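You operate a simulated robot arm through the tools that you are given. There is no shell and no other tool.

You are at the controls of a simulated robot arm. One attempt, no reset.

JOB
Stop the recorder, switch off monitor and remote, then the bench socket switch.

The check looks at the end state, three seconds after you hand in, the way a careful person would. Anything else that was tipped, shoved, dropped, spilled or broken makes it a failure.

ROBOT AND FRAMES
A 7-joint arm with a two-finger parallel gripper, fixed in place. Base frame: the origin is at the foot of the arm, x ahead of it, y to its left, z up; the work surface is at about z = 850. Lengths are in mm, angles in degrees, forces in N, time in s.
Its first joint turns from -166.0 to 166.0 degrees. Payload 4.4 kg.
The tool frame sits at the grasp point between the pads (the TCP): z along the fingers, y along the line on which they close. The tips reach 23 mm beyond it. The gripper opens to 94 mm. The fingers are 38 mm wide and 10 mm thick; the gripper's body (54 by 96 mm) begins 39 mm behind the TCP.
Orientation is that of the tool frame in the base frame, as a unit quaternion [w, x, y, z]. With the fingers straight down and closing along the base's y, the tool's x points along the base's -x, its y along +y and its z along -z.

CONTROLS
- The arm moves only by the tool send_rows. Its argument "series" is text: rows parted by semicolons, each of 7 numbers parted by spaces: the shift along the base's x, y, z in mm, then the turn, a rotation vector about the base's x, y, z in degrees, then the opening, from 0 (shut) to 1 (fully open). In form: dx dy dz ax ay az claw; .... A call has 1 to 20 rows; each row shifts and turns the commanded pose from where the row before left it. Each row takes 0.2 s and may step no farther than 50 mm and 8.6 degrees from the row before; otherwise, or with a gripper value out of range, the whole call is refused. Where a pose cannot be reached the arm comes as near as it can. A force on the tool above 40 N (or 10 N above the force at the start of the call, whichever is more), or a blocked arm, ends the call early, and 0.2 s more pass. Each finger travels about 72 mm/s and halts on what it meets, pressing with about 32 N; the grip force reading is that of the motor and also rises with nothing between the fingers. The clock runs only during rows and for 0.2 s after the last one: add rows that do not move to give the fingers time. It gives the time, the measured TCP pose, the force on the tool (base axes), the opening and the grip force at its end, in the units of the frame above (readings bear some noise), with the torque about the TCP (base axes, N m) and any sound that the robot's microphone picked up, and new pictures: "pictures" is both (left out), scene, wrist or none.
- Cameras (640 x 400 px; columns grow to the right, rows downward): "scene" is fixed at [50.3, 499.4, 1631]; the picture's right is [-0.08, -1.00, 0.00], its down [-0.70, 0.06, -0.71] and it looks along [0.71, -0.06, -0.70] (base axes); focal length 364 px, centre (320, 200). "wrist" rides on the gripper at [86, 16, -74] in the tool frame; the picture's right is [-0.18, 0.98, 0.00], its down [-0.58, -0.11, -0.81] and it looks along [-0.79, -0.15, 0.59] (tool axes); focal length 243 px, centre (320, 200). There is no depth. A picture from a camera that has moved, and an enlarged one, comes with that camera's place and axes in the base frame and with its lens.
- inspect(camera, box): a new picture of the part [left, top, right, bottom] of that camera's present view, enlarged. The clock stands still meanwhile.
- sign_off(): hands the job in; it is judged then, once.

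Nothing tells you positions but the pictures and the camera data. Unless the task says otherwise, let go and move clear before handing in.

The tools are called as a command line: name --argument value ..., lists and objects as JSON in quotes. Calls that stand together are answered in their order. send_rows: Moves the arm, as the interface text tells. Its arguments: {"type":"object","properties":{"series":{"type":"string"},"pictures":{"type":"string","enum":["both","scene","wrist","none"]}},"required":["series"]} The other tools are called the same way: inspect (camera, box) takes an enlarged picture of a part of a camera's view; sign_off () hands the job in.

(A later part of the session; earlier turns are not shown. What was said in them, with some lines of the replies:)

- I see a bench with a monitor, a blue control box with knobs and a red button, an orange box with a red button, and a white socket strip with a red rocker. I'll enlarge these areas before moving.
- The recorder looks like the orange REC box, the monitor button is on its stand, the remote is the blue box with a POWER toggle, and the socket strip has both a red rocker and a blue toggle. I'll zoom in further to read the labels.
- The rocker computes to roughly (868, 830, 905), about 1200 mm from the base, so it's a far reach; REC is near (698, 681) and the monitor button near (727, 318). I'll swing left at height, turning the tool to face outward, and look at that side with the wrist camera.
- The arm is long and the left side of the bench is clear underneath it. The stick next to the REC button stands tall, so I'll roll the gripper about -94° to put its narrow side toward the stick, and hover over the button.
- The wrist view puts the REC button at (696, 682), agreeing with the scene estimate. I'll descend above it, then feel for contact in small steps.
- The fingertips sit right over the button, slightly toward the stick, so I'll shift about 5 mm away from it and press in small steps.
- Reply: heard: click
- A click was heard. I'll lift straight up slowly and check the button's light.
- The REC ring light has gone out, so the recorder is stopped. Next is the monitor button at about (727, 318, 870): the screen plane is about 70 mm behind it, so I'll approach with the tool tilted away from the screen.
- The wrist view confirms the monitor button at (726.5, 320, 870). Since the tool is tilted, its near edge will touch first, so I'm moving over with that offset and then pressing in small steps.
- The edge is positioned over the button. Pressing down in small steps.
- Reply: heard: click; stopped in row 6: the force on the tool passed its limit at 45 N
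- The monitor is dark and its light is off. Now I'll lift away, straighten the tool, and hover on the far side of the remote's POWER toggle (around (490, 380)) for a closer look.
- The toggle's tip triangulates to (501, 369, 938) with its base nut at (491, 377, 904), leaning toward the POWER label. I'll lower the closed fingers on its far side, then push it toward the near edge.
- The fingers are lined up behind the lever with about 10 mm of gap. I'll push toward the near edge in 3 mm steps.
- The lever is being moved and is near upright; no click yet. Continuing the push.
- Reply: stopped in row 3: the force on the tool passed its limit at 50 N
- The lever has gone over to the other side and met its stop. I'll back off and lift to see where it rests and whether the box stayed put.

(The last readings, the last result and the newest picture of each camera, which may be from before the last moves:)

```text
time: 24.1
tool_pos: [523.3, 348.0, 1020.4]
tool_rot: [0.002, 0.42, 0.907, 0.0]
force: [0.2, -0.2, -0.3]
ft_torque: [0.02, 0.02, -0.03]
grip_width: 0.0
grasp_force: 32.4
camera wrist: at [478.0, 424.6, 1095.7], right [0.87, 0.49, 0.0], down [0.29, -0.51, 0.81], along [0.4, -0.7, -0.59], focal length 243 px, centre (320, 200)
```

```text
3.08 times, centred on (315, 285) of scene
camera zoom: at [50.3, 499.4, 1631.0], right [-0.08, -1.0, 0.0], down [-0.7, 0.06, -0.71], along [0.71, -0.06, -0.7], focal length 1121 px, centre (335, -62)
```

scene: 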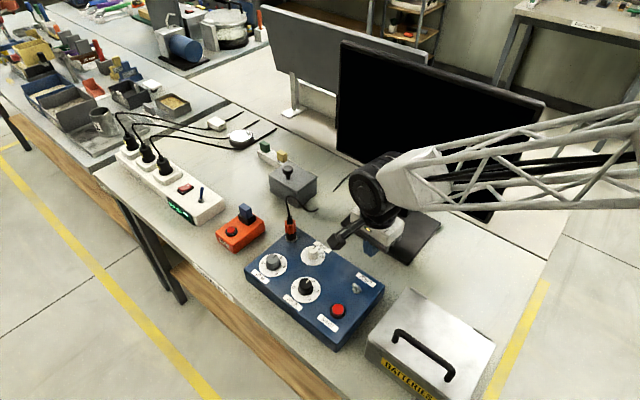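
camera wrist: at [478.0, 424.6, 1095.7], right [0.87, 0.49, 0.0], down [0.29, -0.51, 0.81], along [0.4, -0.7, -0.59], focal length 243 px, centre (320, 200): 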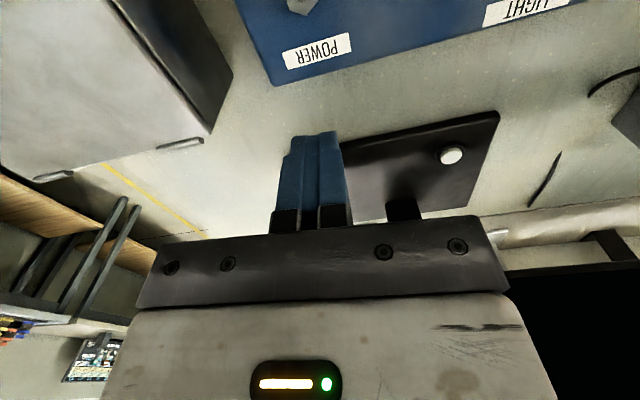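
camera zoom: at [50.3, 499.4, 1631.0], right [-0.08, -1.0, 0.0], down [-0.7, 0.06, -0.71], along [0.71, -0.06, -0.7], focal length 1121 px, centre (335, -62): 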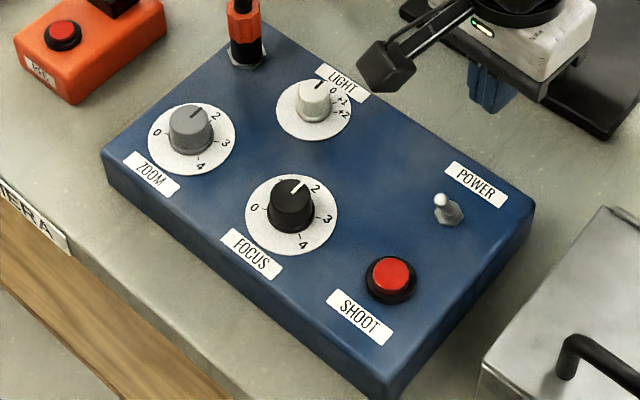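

The POWER lever now leans the other way, and the box and neighbours haven't moved. Before going on, I'll check the rest of the bench for any visible change and look again at the socket strip.

inspect --camera "scene" --box '[200, 100, 330, 240]'

inspect --camera "scene" --box '[165, 175, 225, 220]'

inspect --camera "scene" --box '[0, 0, 270, 200]'

```text
2.86 times, centred on (265, 170) of scene
camera zoom: at [50.3, 499.4, 1631.0], right [-0.08, -1.0, 0.0], down [-0.7, 0.06, -0.71], along [0.71, -0.06, -0.7], focal length 1041 px, centre (477, 286)
```

zoom: 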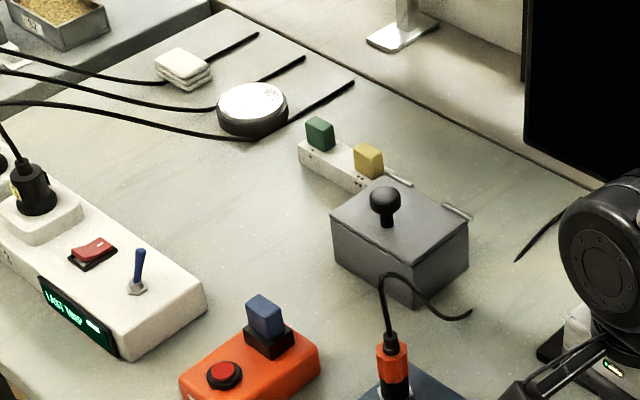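

```text
8.89 times, centred on (195, 198) of scene
camera zoom: at [50.3, 499.4, 1631.0], right [-0.08, -1.0, 0.0], down [-0.7, 0.06, -0.71], along [0.71, -0.06, -0.7], focal length 3238 px, centre (1431, 222)
```

zoom: 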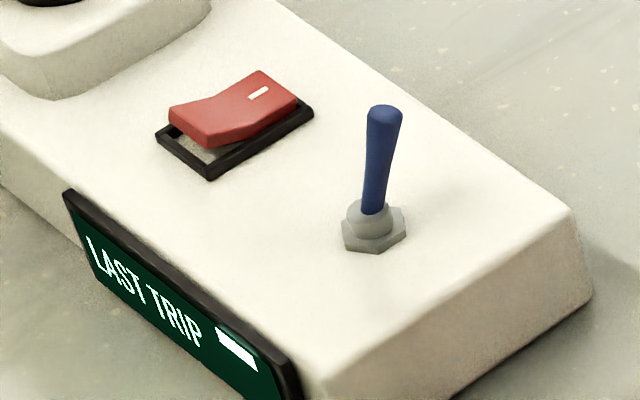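

```text
2.00 times, centred on (135, 100) of scene
camera zoom: at [50.3, 499.4, 1631.0], right [-0.08, -1.0, 0.0], down [-0.7, 0.06, -0.71], along [0.71, -0.06, -0.7], focal length 728 px, centre (690, 400)
```

zoom: 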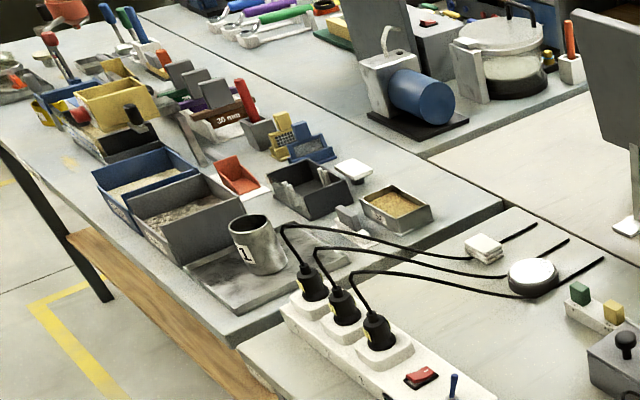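

The remote's lever is over and nothing else changed. The red rocker has its marked end pressed (on), so the raised end at about (863, 843, 905) must be pressed; that's about 1206 mm out, so I'll go over there high up and test reach with the tool tilted outward.

send_rows --series "10 36 15 0 0 0 0; 10 36 15 0 0 0 0; 10 36 15 0 0 0 0; 10 36 15 0 0 0 0; 10 36 15 0 0 0 0; 10 36 15 0 0 0 0; 10 36 0 0 0 0 0; 10 36 0 0 0 0 0; 25 20 0 5.24 -5.36 0 0; 25 20 0 5.24 -5.36 0 0; 25 20 0 5.24 -5.36 0 0; 25 20 0 5.24 -5.36 0 0; 25 20 0 5.24 -5.36 0 0; 25 20 0 5.24 -5.36 0 0; 0 0 0 0 0 0 0; 0 0 0 0 0 0 0"

```text
time: 27.5
tool_pos: [751.9, 756.5, 1112.1]
tool_rot: [0.138, 0.389, 0.838, 0.358]
force: [-0.4, 0.1, -0.8]
ft_torque: [0.0, -0.03, 0.0]
grip_width: 0.0
grasp_force: 32.0
camera wrist: at [665.9, 791.6, 1180.2], right [0.66, 0.29, 0.69], down [-0.09, -0.88, 0.46], along [0.74, -0.37, -0.56], focal length 243 px, centre (320, 200)
```

scene: 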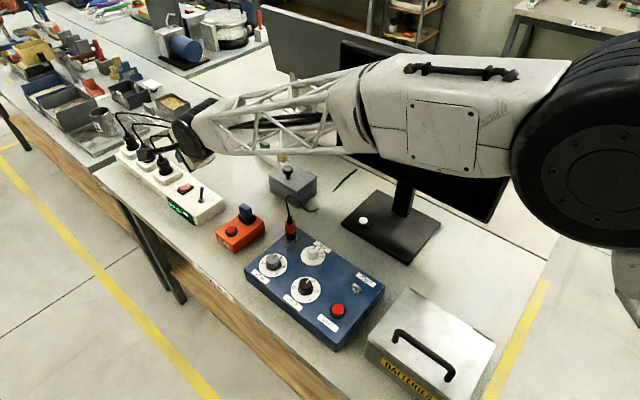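
wrist: 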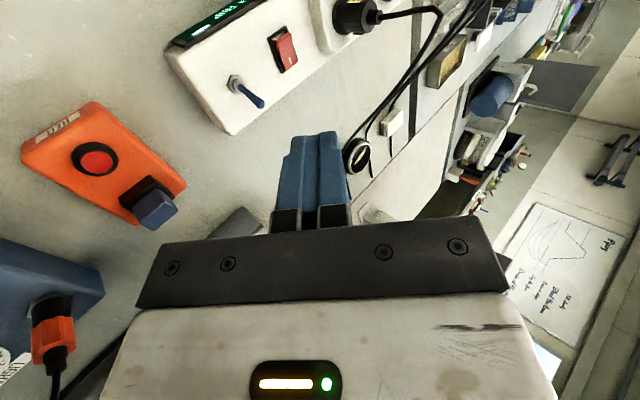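

The tilted pose at about 1067 mm was reached, and the wrist camera now sees the strip. I'll enlarge it.

inspect --camera "wrist" --box '[160, 0, 360, 140]'

inspect --camera "wrist" --box '[220, 10, 320, 110]'

```text
2.86 times, centred on (260, 70) of wrist
camera zoom: at [665.9, 791.6, 1180.2], right [0.66, 0.29, 0.69], down [-0.09, -0.88, 0.46], along [0.74, -0.37, -0.56], focal length 693 px, centre (491, 571)
```

zoom: 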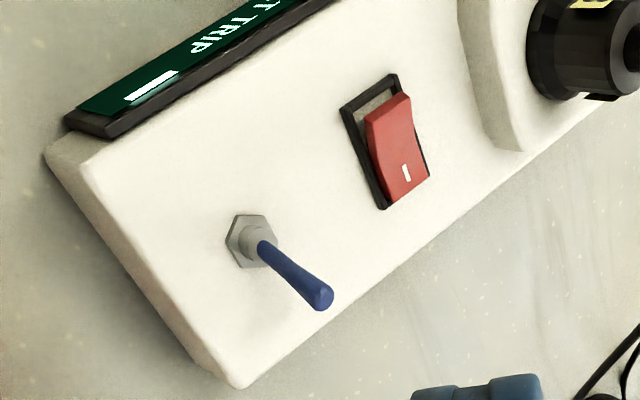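

```text
4.00 times, centred on (270, 60) of wrist
camera zoom: at [665.9, 791.6, 1180.2], right [0.66, 0.29, 0.69], down [-0.09, -0.88, 0.46], along [0.74, -0.37, -0.56], focal length 970 px, centre (520, 760)
```

zoom: 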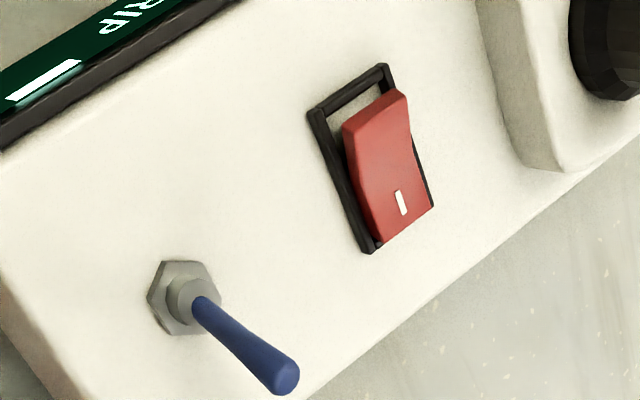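

Rocker's raised end triangulates to (867, 843, 900), and the blue toggle's tip to (837, 769, 929) just in front of it. I'll roll the tool so its slim closed-finger side spans the rocker (body clear of the toggle), then test the extension while staying high.

send_rows --series "0 0 0 -3.99 -3.86 5.54 0; 0 0 0 -3.99 -3.86 5.54 0; 0 0 0 -3.99 -3.86 5.54 0; 0 0 0 -3.99 -3.86 5.54 0; 0 0 0 -3.99 -3.86 5.54 0; 0 0 0 -3.99 -3.86 5.54 0; 0 0 0 -3.99 -3.86 5.54 0; 0 0 0 -3.99 -3.86 5.54 0; 0 0 0 -3.99 -3.86 5.54 0; 0 0 0 -3.99 -3.86 5.54 0; 0 0 0 -3.99 -3.86 5.54 0; 0 0 0 -3.99 -3.86 5.54 0; 20 15 -10 0 0 0 0; 20 15 -10 0 0 0 0; 20 15 -10 0 0 0 0; 20 15 -10 0 0 0 0; 0 0 0 0 0 0 0; 0 0 0 0 0 0 0"

```text
time: 31.3
tool_pos: [832.9, 816.2, 1070.0]
tool_rot: [0.355, -0.348, 0.856, 0.143]
force: [-0.7, -0.3, 0.1]
ft_torque: [0.02, 0.0, 0.04]
grip_width: 0.0
grasp_force: 31.9
camera wrist: at [739.2, 748.7, 1062.4], right [-0.59, 0.79, 0.13], down [-0.04, -0.19, 0.98], along [0.8, 0.58, 0.14], focal length 243 px, centre (320, 200)
```

scene: 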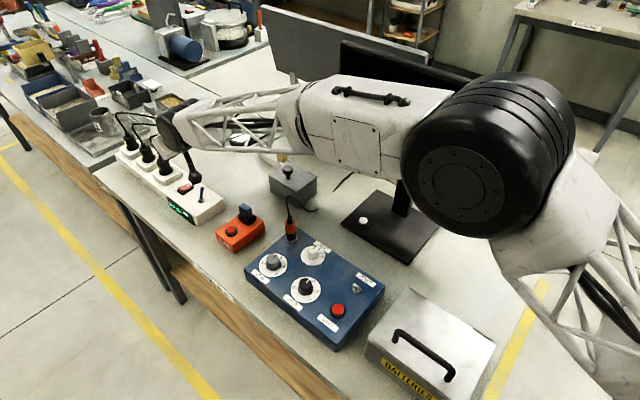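
wrist: 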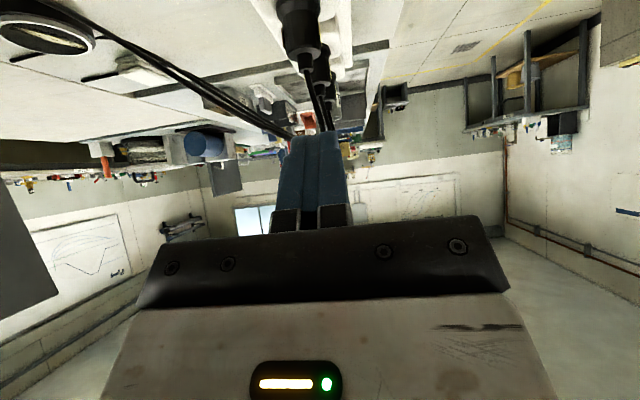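

Reach is fine here (1166 mm with the elbow still bent). I'll reduce the tilt a bit to keep the camera and body clear of the toggle, and descend to a hover about 25 mm above the raised rocker end.

send_rows --series "0 0 0 -4.19 4.29 0 0; 0 0 0 -4.19 4.29 0 0; 10 9 -20 0 0 0 0; 10 9 -20 0 0 0 0; 10 9 -20 0 0 0 0; 5 4 -20 0 0 0 0; 0 0 -15 0 0 0 0; 0 0 0 0 0 0 0; 0 0 0 0 0 0 0"

inspect --camera "scene" --box '[140, 140, 240, 220]'

inspect --camera "wrist" --box '[180, 0, 500, 200]'

```text
time: 33.3
tool_pos: [866.0, 848.6, 976.0]
tool_rot: [0.263, -0.362, 0.888, 0.107]
force: [-0.3, 0.1, -0.5]
ft_torque: [0.03, 0.02, 0.01]
grip_width: 0.2
grasp_force: 32.2
camera wrist: at [774.5, 780.6, 991.9], right [-0.58, 0.81, 0.1], down [0.11, -0.04, 0.99], along [0.81, 0.58, -0.06], focal length 243 px, centre (320, 200)
```

scene: 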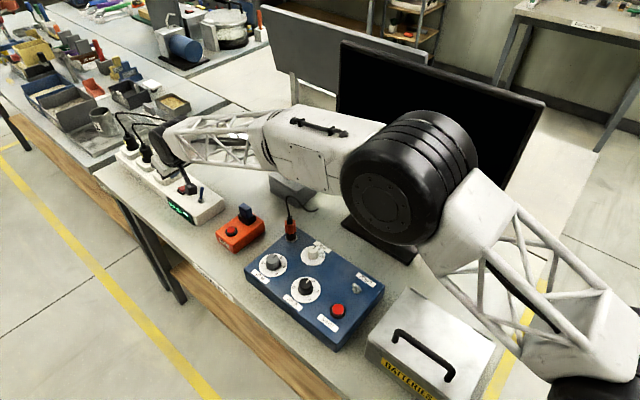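
wrist: 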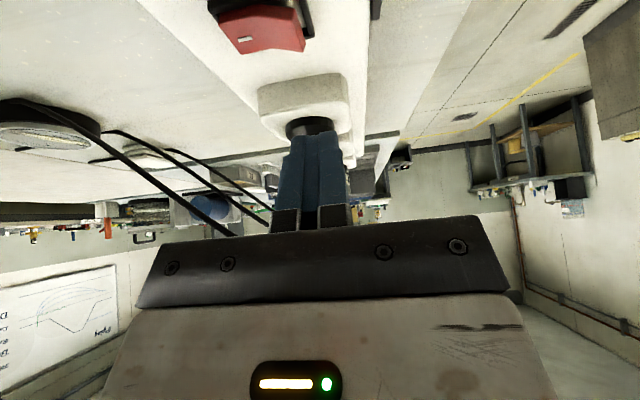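

```text
5.00 times, centred on (190, 180) of scene
camera zoom: at [50.3, 499.4, 1631.0], right [-0.08, -1.0, 0.0], down [-0.7, 0.06, -0.71], along [0.71, -0.06, -0.7], focal length 1821 px, centre (970, 300)
```

zoom: 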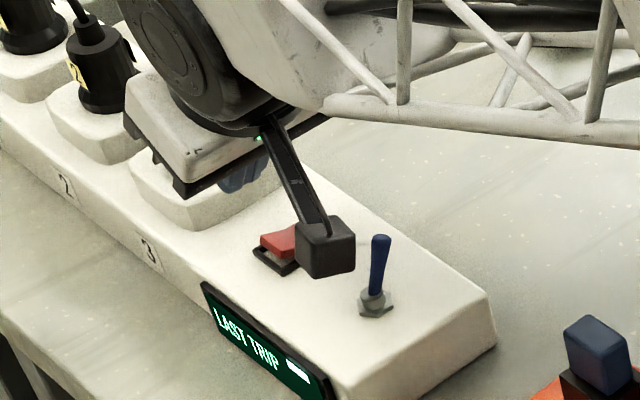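

```text
2.00 times, centred on (340, 100) of wrist
camera zoom: at [774.5, 780.6, 991.9], right [-0.58, 0.81, 0.1], down [0.11, -0.04, 0.99], along [0.81, 0.58, -0.06], focal length 485 px, centre (280, 400)
```

zoom: 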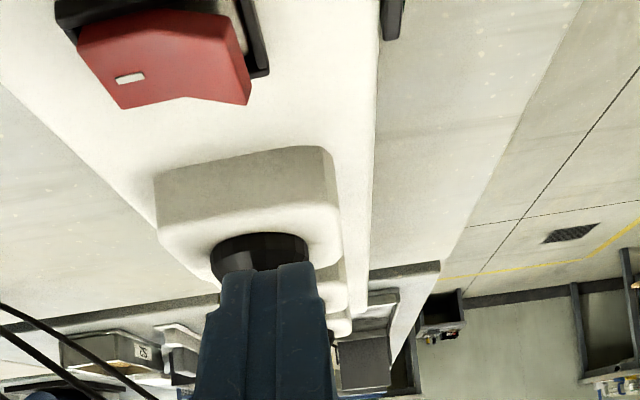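

The wrist view again puts the raised end at (866, 844, 900), and my contact edge is about 46 mm above it. I'll align and come down to just above it before pressing.

send_rows --series "2 -1.5 -10 0 0 0 0; 0 0 -10 0 0 0 0; 0 0 -10 0 0 0 0; 0 0 -6 0 0 0 0; 0 0 0 0 0 0 0; 0 0 0 0 0 0 0"

inspect --camera "scene" --box '[140, 140, 240, 220]'

inspect --camera "wrist" --box '[180, 0, 500, 200]'

```text
time: 34.7
tool_pos: [868.2, 845.8, 939.8]
tool_rot: [0.263, -0.363, 0.888, 0.107]
force: [0.4, 0.2, 0.1]
ft_torque: [0.02, -0.02, -0.03]
grip_width: 0.1
grasp_force: 31.9
camera wrist: at [776.2, 778.6, 955.9], right [-0.58, 0.81, 0.1], down [0.11, -0.04, 0.99], along [0.81, 0.58, -0.06], focal length 243 px, centre (320, 200)
```

scene: 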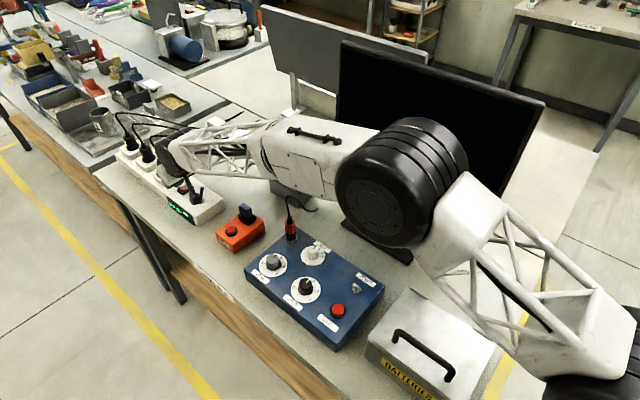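
wrist: 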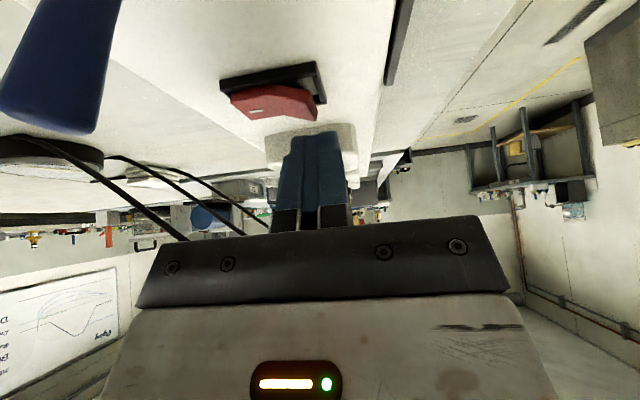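

```text
5.00 times, centred on (190, 180) of scene
camera zoom: at [50.3, 499.4, 1631.0], right [-0.08, -1.0, 0.0], down [-0.7, 0.06, -0.71], along [0.71, -0.06, -0.7], focal length 1821 px, centre (970, 300)
```

zoom: 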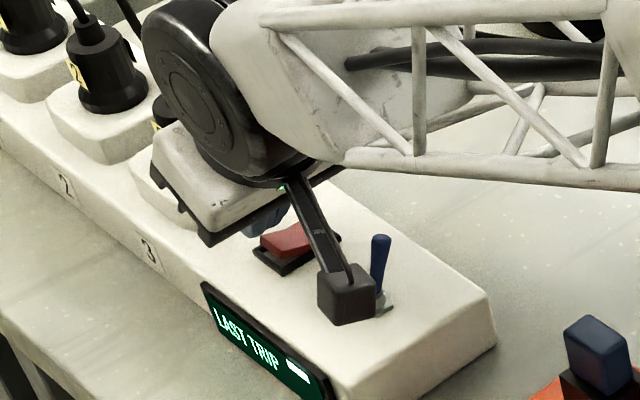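

```text
2.00 times, centred on (340, 100) of wrist
camera zoom: at [776.2, 778.6, 955.9], right [-0.58, 0.81, 0.1], down [0.11, -0.04, 0.99], along [0.81, 0.58, -0.06], focal length 485 px, centre (280, 400)
```

zoom: 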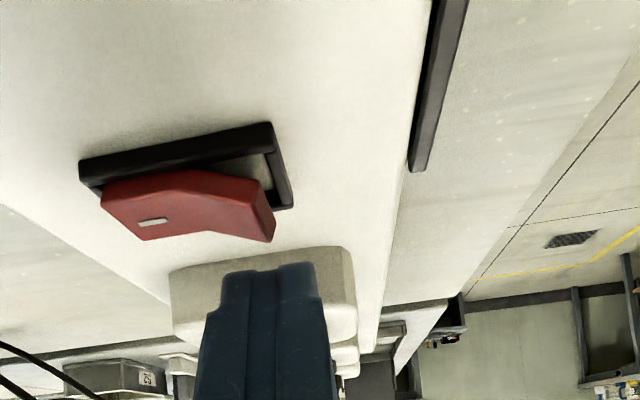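

The finger edge is centred over the raised end, with the V of the rocker just to its side. I'll shift 3 mm further from the pivot and press gradually.

send_rows --series "-2 2 -2 0 0 0 0; 0 0 -2 0 0 0 0; 0 0 -2 0 0 0 0; 0 0 -2 0 0 0 0; 0 0 -2 0 0 0 0; 0 0 -2 0 0 0 0; 0 0 -2 0 0 0 0"

inspect --camera "scene" --box '[140, 140, 240, 220]'

inspect --camera "wrist" --box '[180, 0, 500, 200]'

```text
time: 36.3
tool_pos: [867.8, 849.1, 933.8]
tool_rot: [0.266, -0.362, 0.887, 0.108]
force: [-0.9, -0.3, 4.2]
ft_torque: [-0.06, 0.02, -0.04]
grip_width: 0.2
grasp_force: 32.4
stopped in row 7: the force on the tool passed its limit at 44 N (the readings are from after the stop); the commanded pose is now the measured one
camera wrist: at [774.9, 781.5, 948.4], right [-0.58, 0.81, 0.1], down [0.1, -0.05, 0.99], along [0.81, 0.58, -0.06], focal length 243 px, centre (320, 200)
```

scene: 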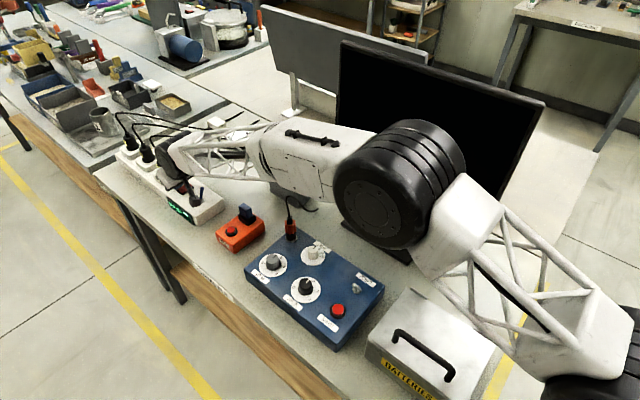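
wrist: 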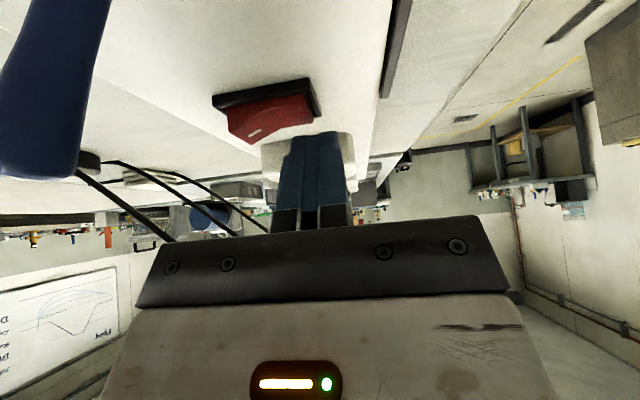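

```text
5.00 times, centred on (190, 180) of scene
camera zoom: at [50.3, 499.4, 1631.0], right [-0.08, -1.0, 0.0], down [-0.7, 0.06, -0.71], along [0.71, -0.06, -0.7], focal length 1821 px, centre (970, 300)
```

zoom: 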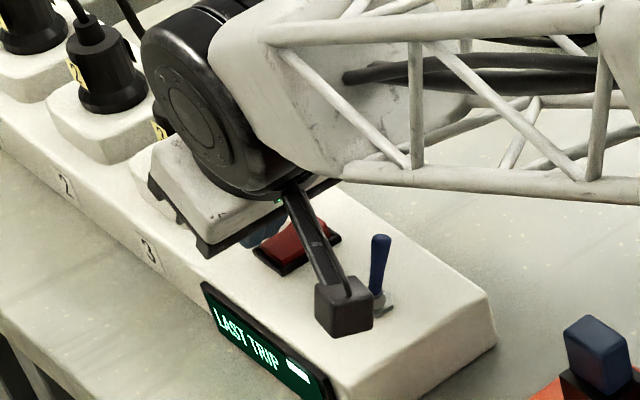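

```text
2.00 times, centred on (340, 100) of wrist
camera zoom: at [774.9, 781.5, 948.4], right [-0.58, 0.81, 0.1], down [0.1, -0.05, 0.99], along [0.81, 0.58, -0.06], focal length 485 px, centre (280, 400)
```

zoom: 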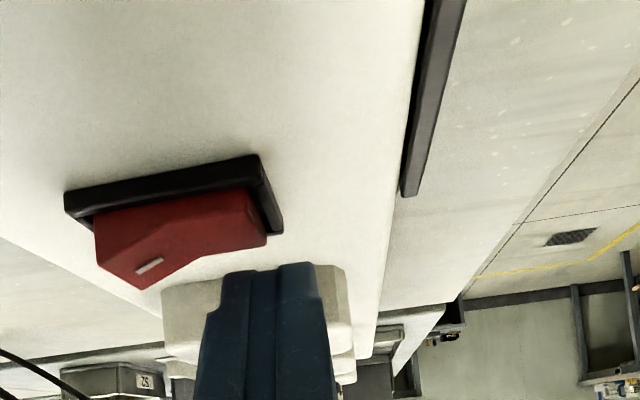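

The rocker has flipped: the marked end is now raised. I'll lift straight off and retreat carefully, then check everything.

send_rows --series "0 0 5 0 0 0 0; 0 0 15 0 0 0 0; 0 0 30 0 0 0 0; 0 0 40 0 0 0 0; -15 -14 40 0 0 0 0; -30 -28 20 0 0 0 0; -30 -28 10 -4.19 4.29 0 0; -30 -28 0 -4.19 4.29 0 0; -30 -28 0 -4.19 4.29 0 0; -30 -28 0 -4.19 4.29 0 0; -30 -28 0 -4.19 4.29 0 0; -30 -35 0 0 0 0 0; -30 -40 0 0 0 0 0; 0 -45 0 0 0 0 0; 0 -45 0 0 0 0 0; 0 -45 0 0 0 0 0; 0 0 0 0 0 0 0"

inspect --camera "scene" --box '[110, 130, 280, 260]'

inspect --camera "scene" --box '[165, 175, 225, 220]'

inspect --camera "scene" --box '[230, 220, 400, 350]'

inspect --camera "scene" --box '[320, 30, 550, 270]'

```text
time: 39.9
tool_pos: [612.5, 456.7, 1092.2]
tool_rot: [0.027, -0.376, 0.926, 0.01]
force: [0.2, 0.1, 0.8]
ft_torque: [-0.01, -0.02, -0.02]
grip_width: 0.0
grasp_force: 32.2
camera wrist: at [536.5, 405.7, 1161.2], right [-0.56, 0.83, 0.01], down [0.46, 0.3, 0.84], along [0.7, 0.47, -0.54], focal length 243 px, centre (320, 200)
```

scene: 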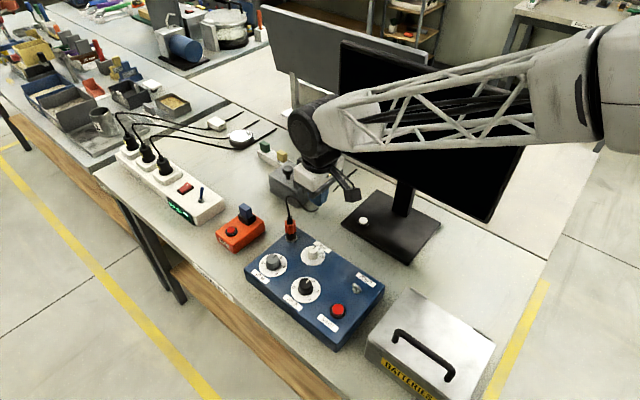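
wrist: 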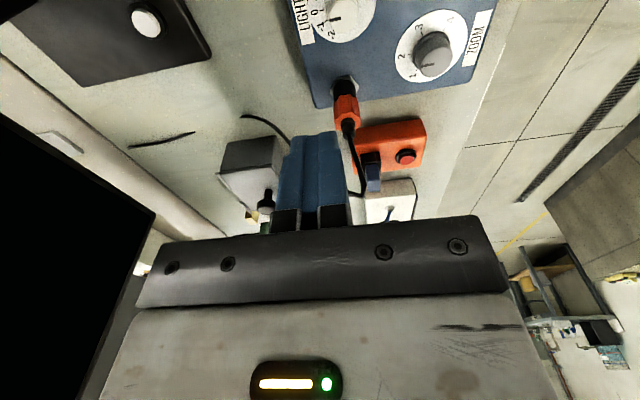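

```text
3.08 times, centred on (195, 195) of scene
camera zoom: at [50.3, 499.4, 1631.0], right [-0.08, -1.0, 0.0], down [-0.7, 0.06, -0.71], along [0.71, -0.06, -0.7], focal length 1121 px, centre (705, 215)
```

zoom: 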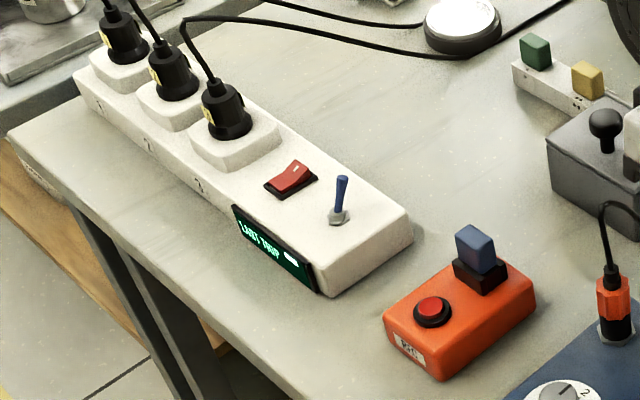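

```text
8.89 times, centred on (195, 198) of scene
camera zoom: at [50.3, 499.4, 1631.0], right [-0.08, -1.0, 0.0], down [-0.7, 0.06, -0.71], along [0.71, -0.06, -0.7], focal length 3238 px, centre (1431, 222)
```

zoom: 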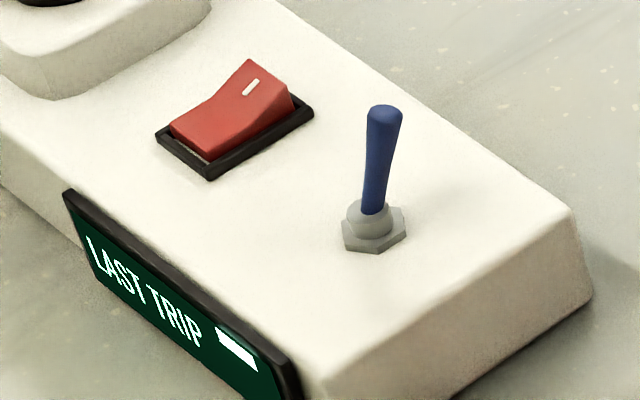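

```text
3.08 times, centred on (315, 285) of scene
camera zoom: at [50.3, 499.4, 1631.0], right [-0.08, -1.0, 0.0], down [-0.7, 0.06, -0.71], along [0.71, -0.06, -0.7], focal length 1121 px, centre (335, -62)
```

zoom: 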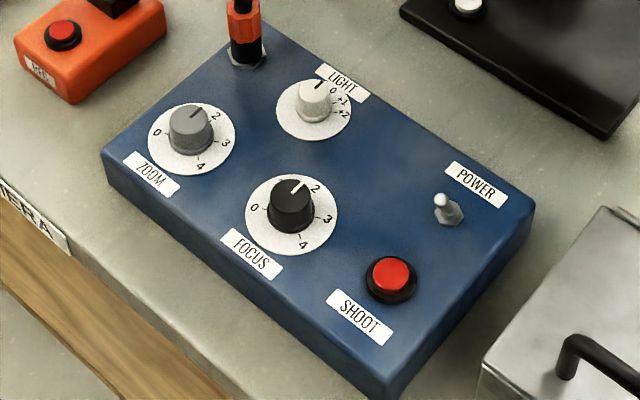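

```text
1.67 times, centred on (435, 150) of scene
camera zoom: at [50.3, 499.4, 1631.0], right [-0.08, -1.0, 0.0], down [-0.7, 0.06, -0.71], along [0.71, -0.06, -0.7], focal length 607 px, centre (128, 283)
```

zoom: 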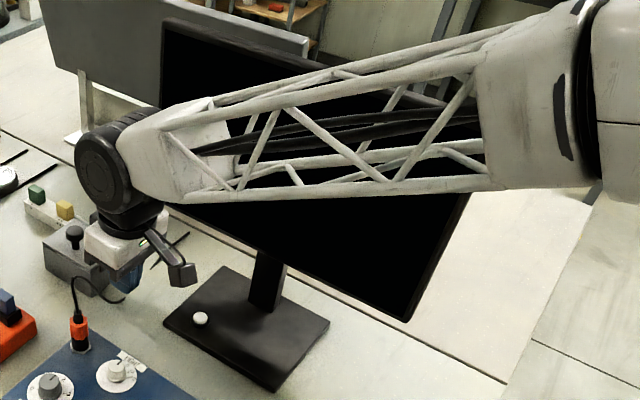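

All four are done in order: the REC light is out, the monitor is dark, the remote's POWER lever is over, and the socket rocker's marked end is up (off). Nothing else looks moved and the arm is clear, so I'm handing in.

sign_off

```text
The job is handed in.
```

I switched off all four items in the order you gave and handed the job in. I haven't seen the check's result.

| Item | What I did | Evidence |
|---|---|---|
| Recorder | Pressed the REC button once | A click, and the button's ring light went out |
| Monitor | Pressed the button on its stand once | A click, a dark screen, and the button light out |
| Remote | Pushed the POWER toggle on the blue box to its other side | It stayed over; no click or light to confirm it |
| Bench socket | Pressed the raised end of the red rocker | It stayed flipped, with the marked end now up; no click |

- **Remote:** the toggle has no on/off marks. I took its starting position, leaning toward the POWER label, to be on.
- **Bench socket:** the strip also has an unlabelled blue toggle. I took the rocker to be the switch and left the toggle alone. The strip's display still reads "LAST TRIP", so the display doesn't confirm that the power is off.

In the last pictures nothing else looked tipped or moved. The arm finished clear of everything, with the gripper closed and empty.
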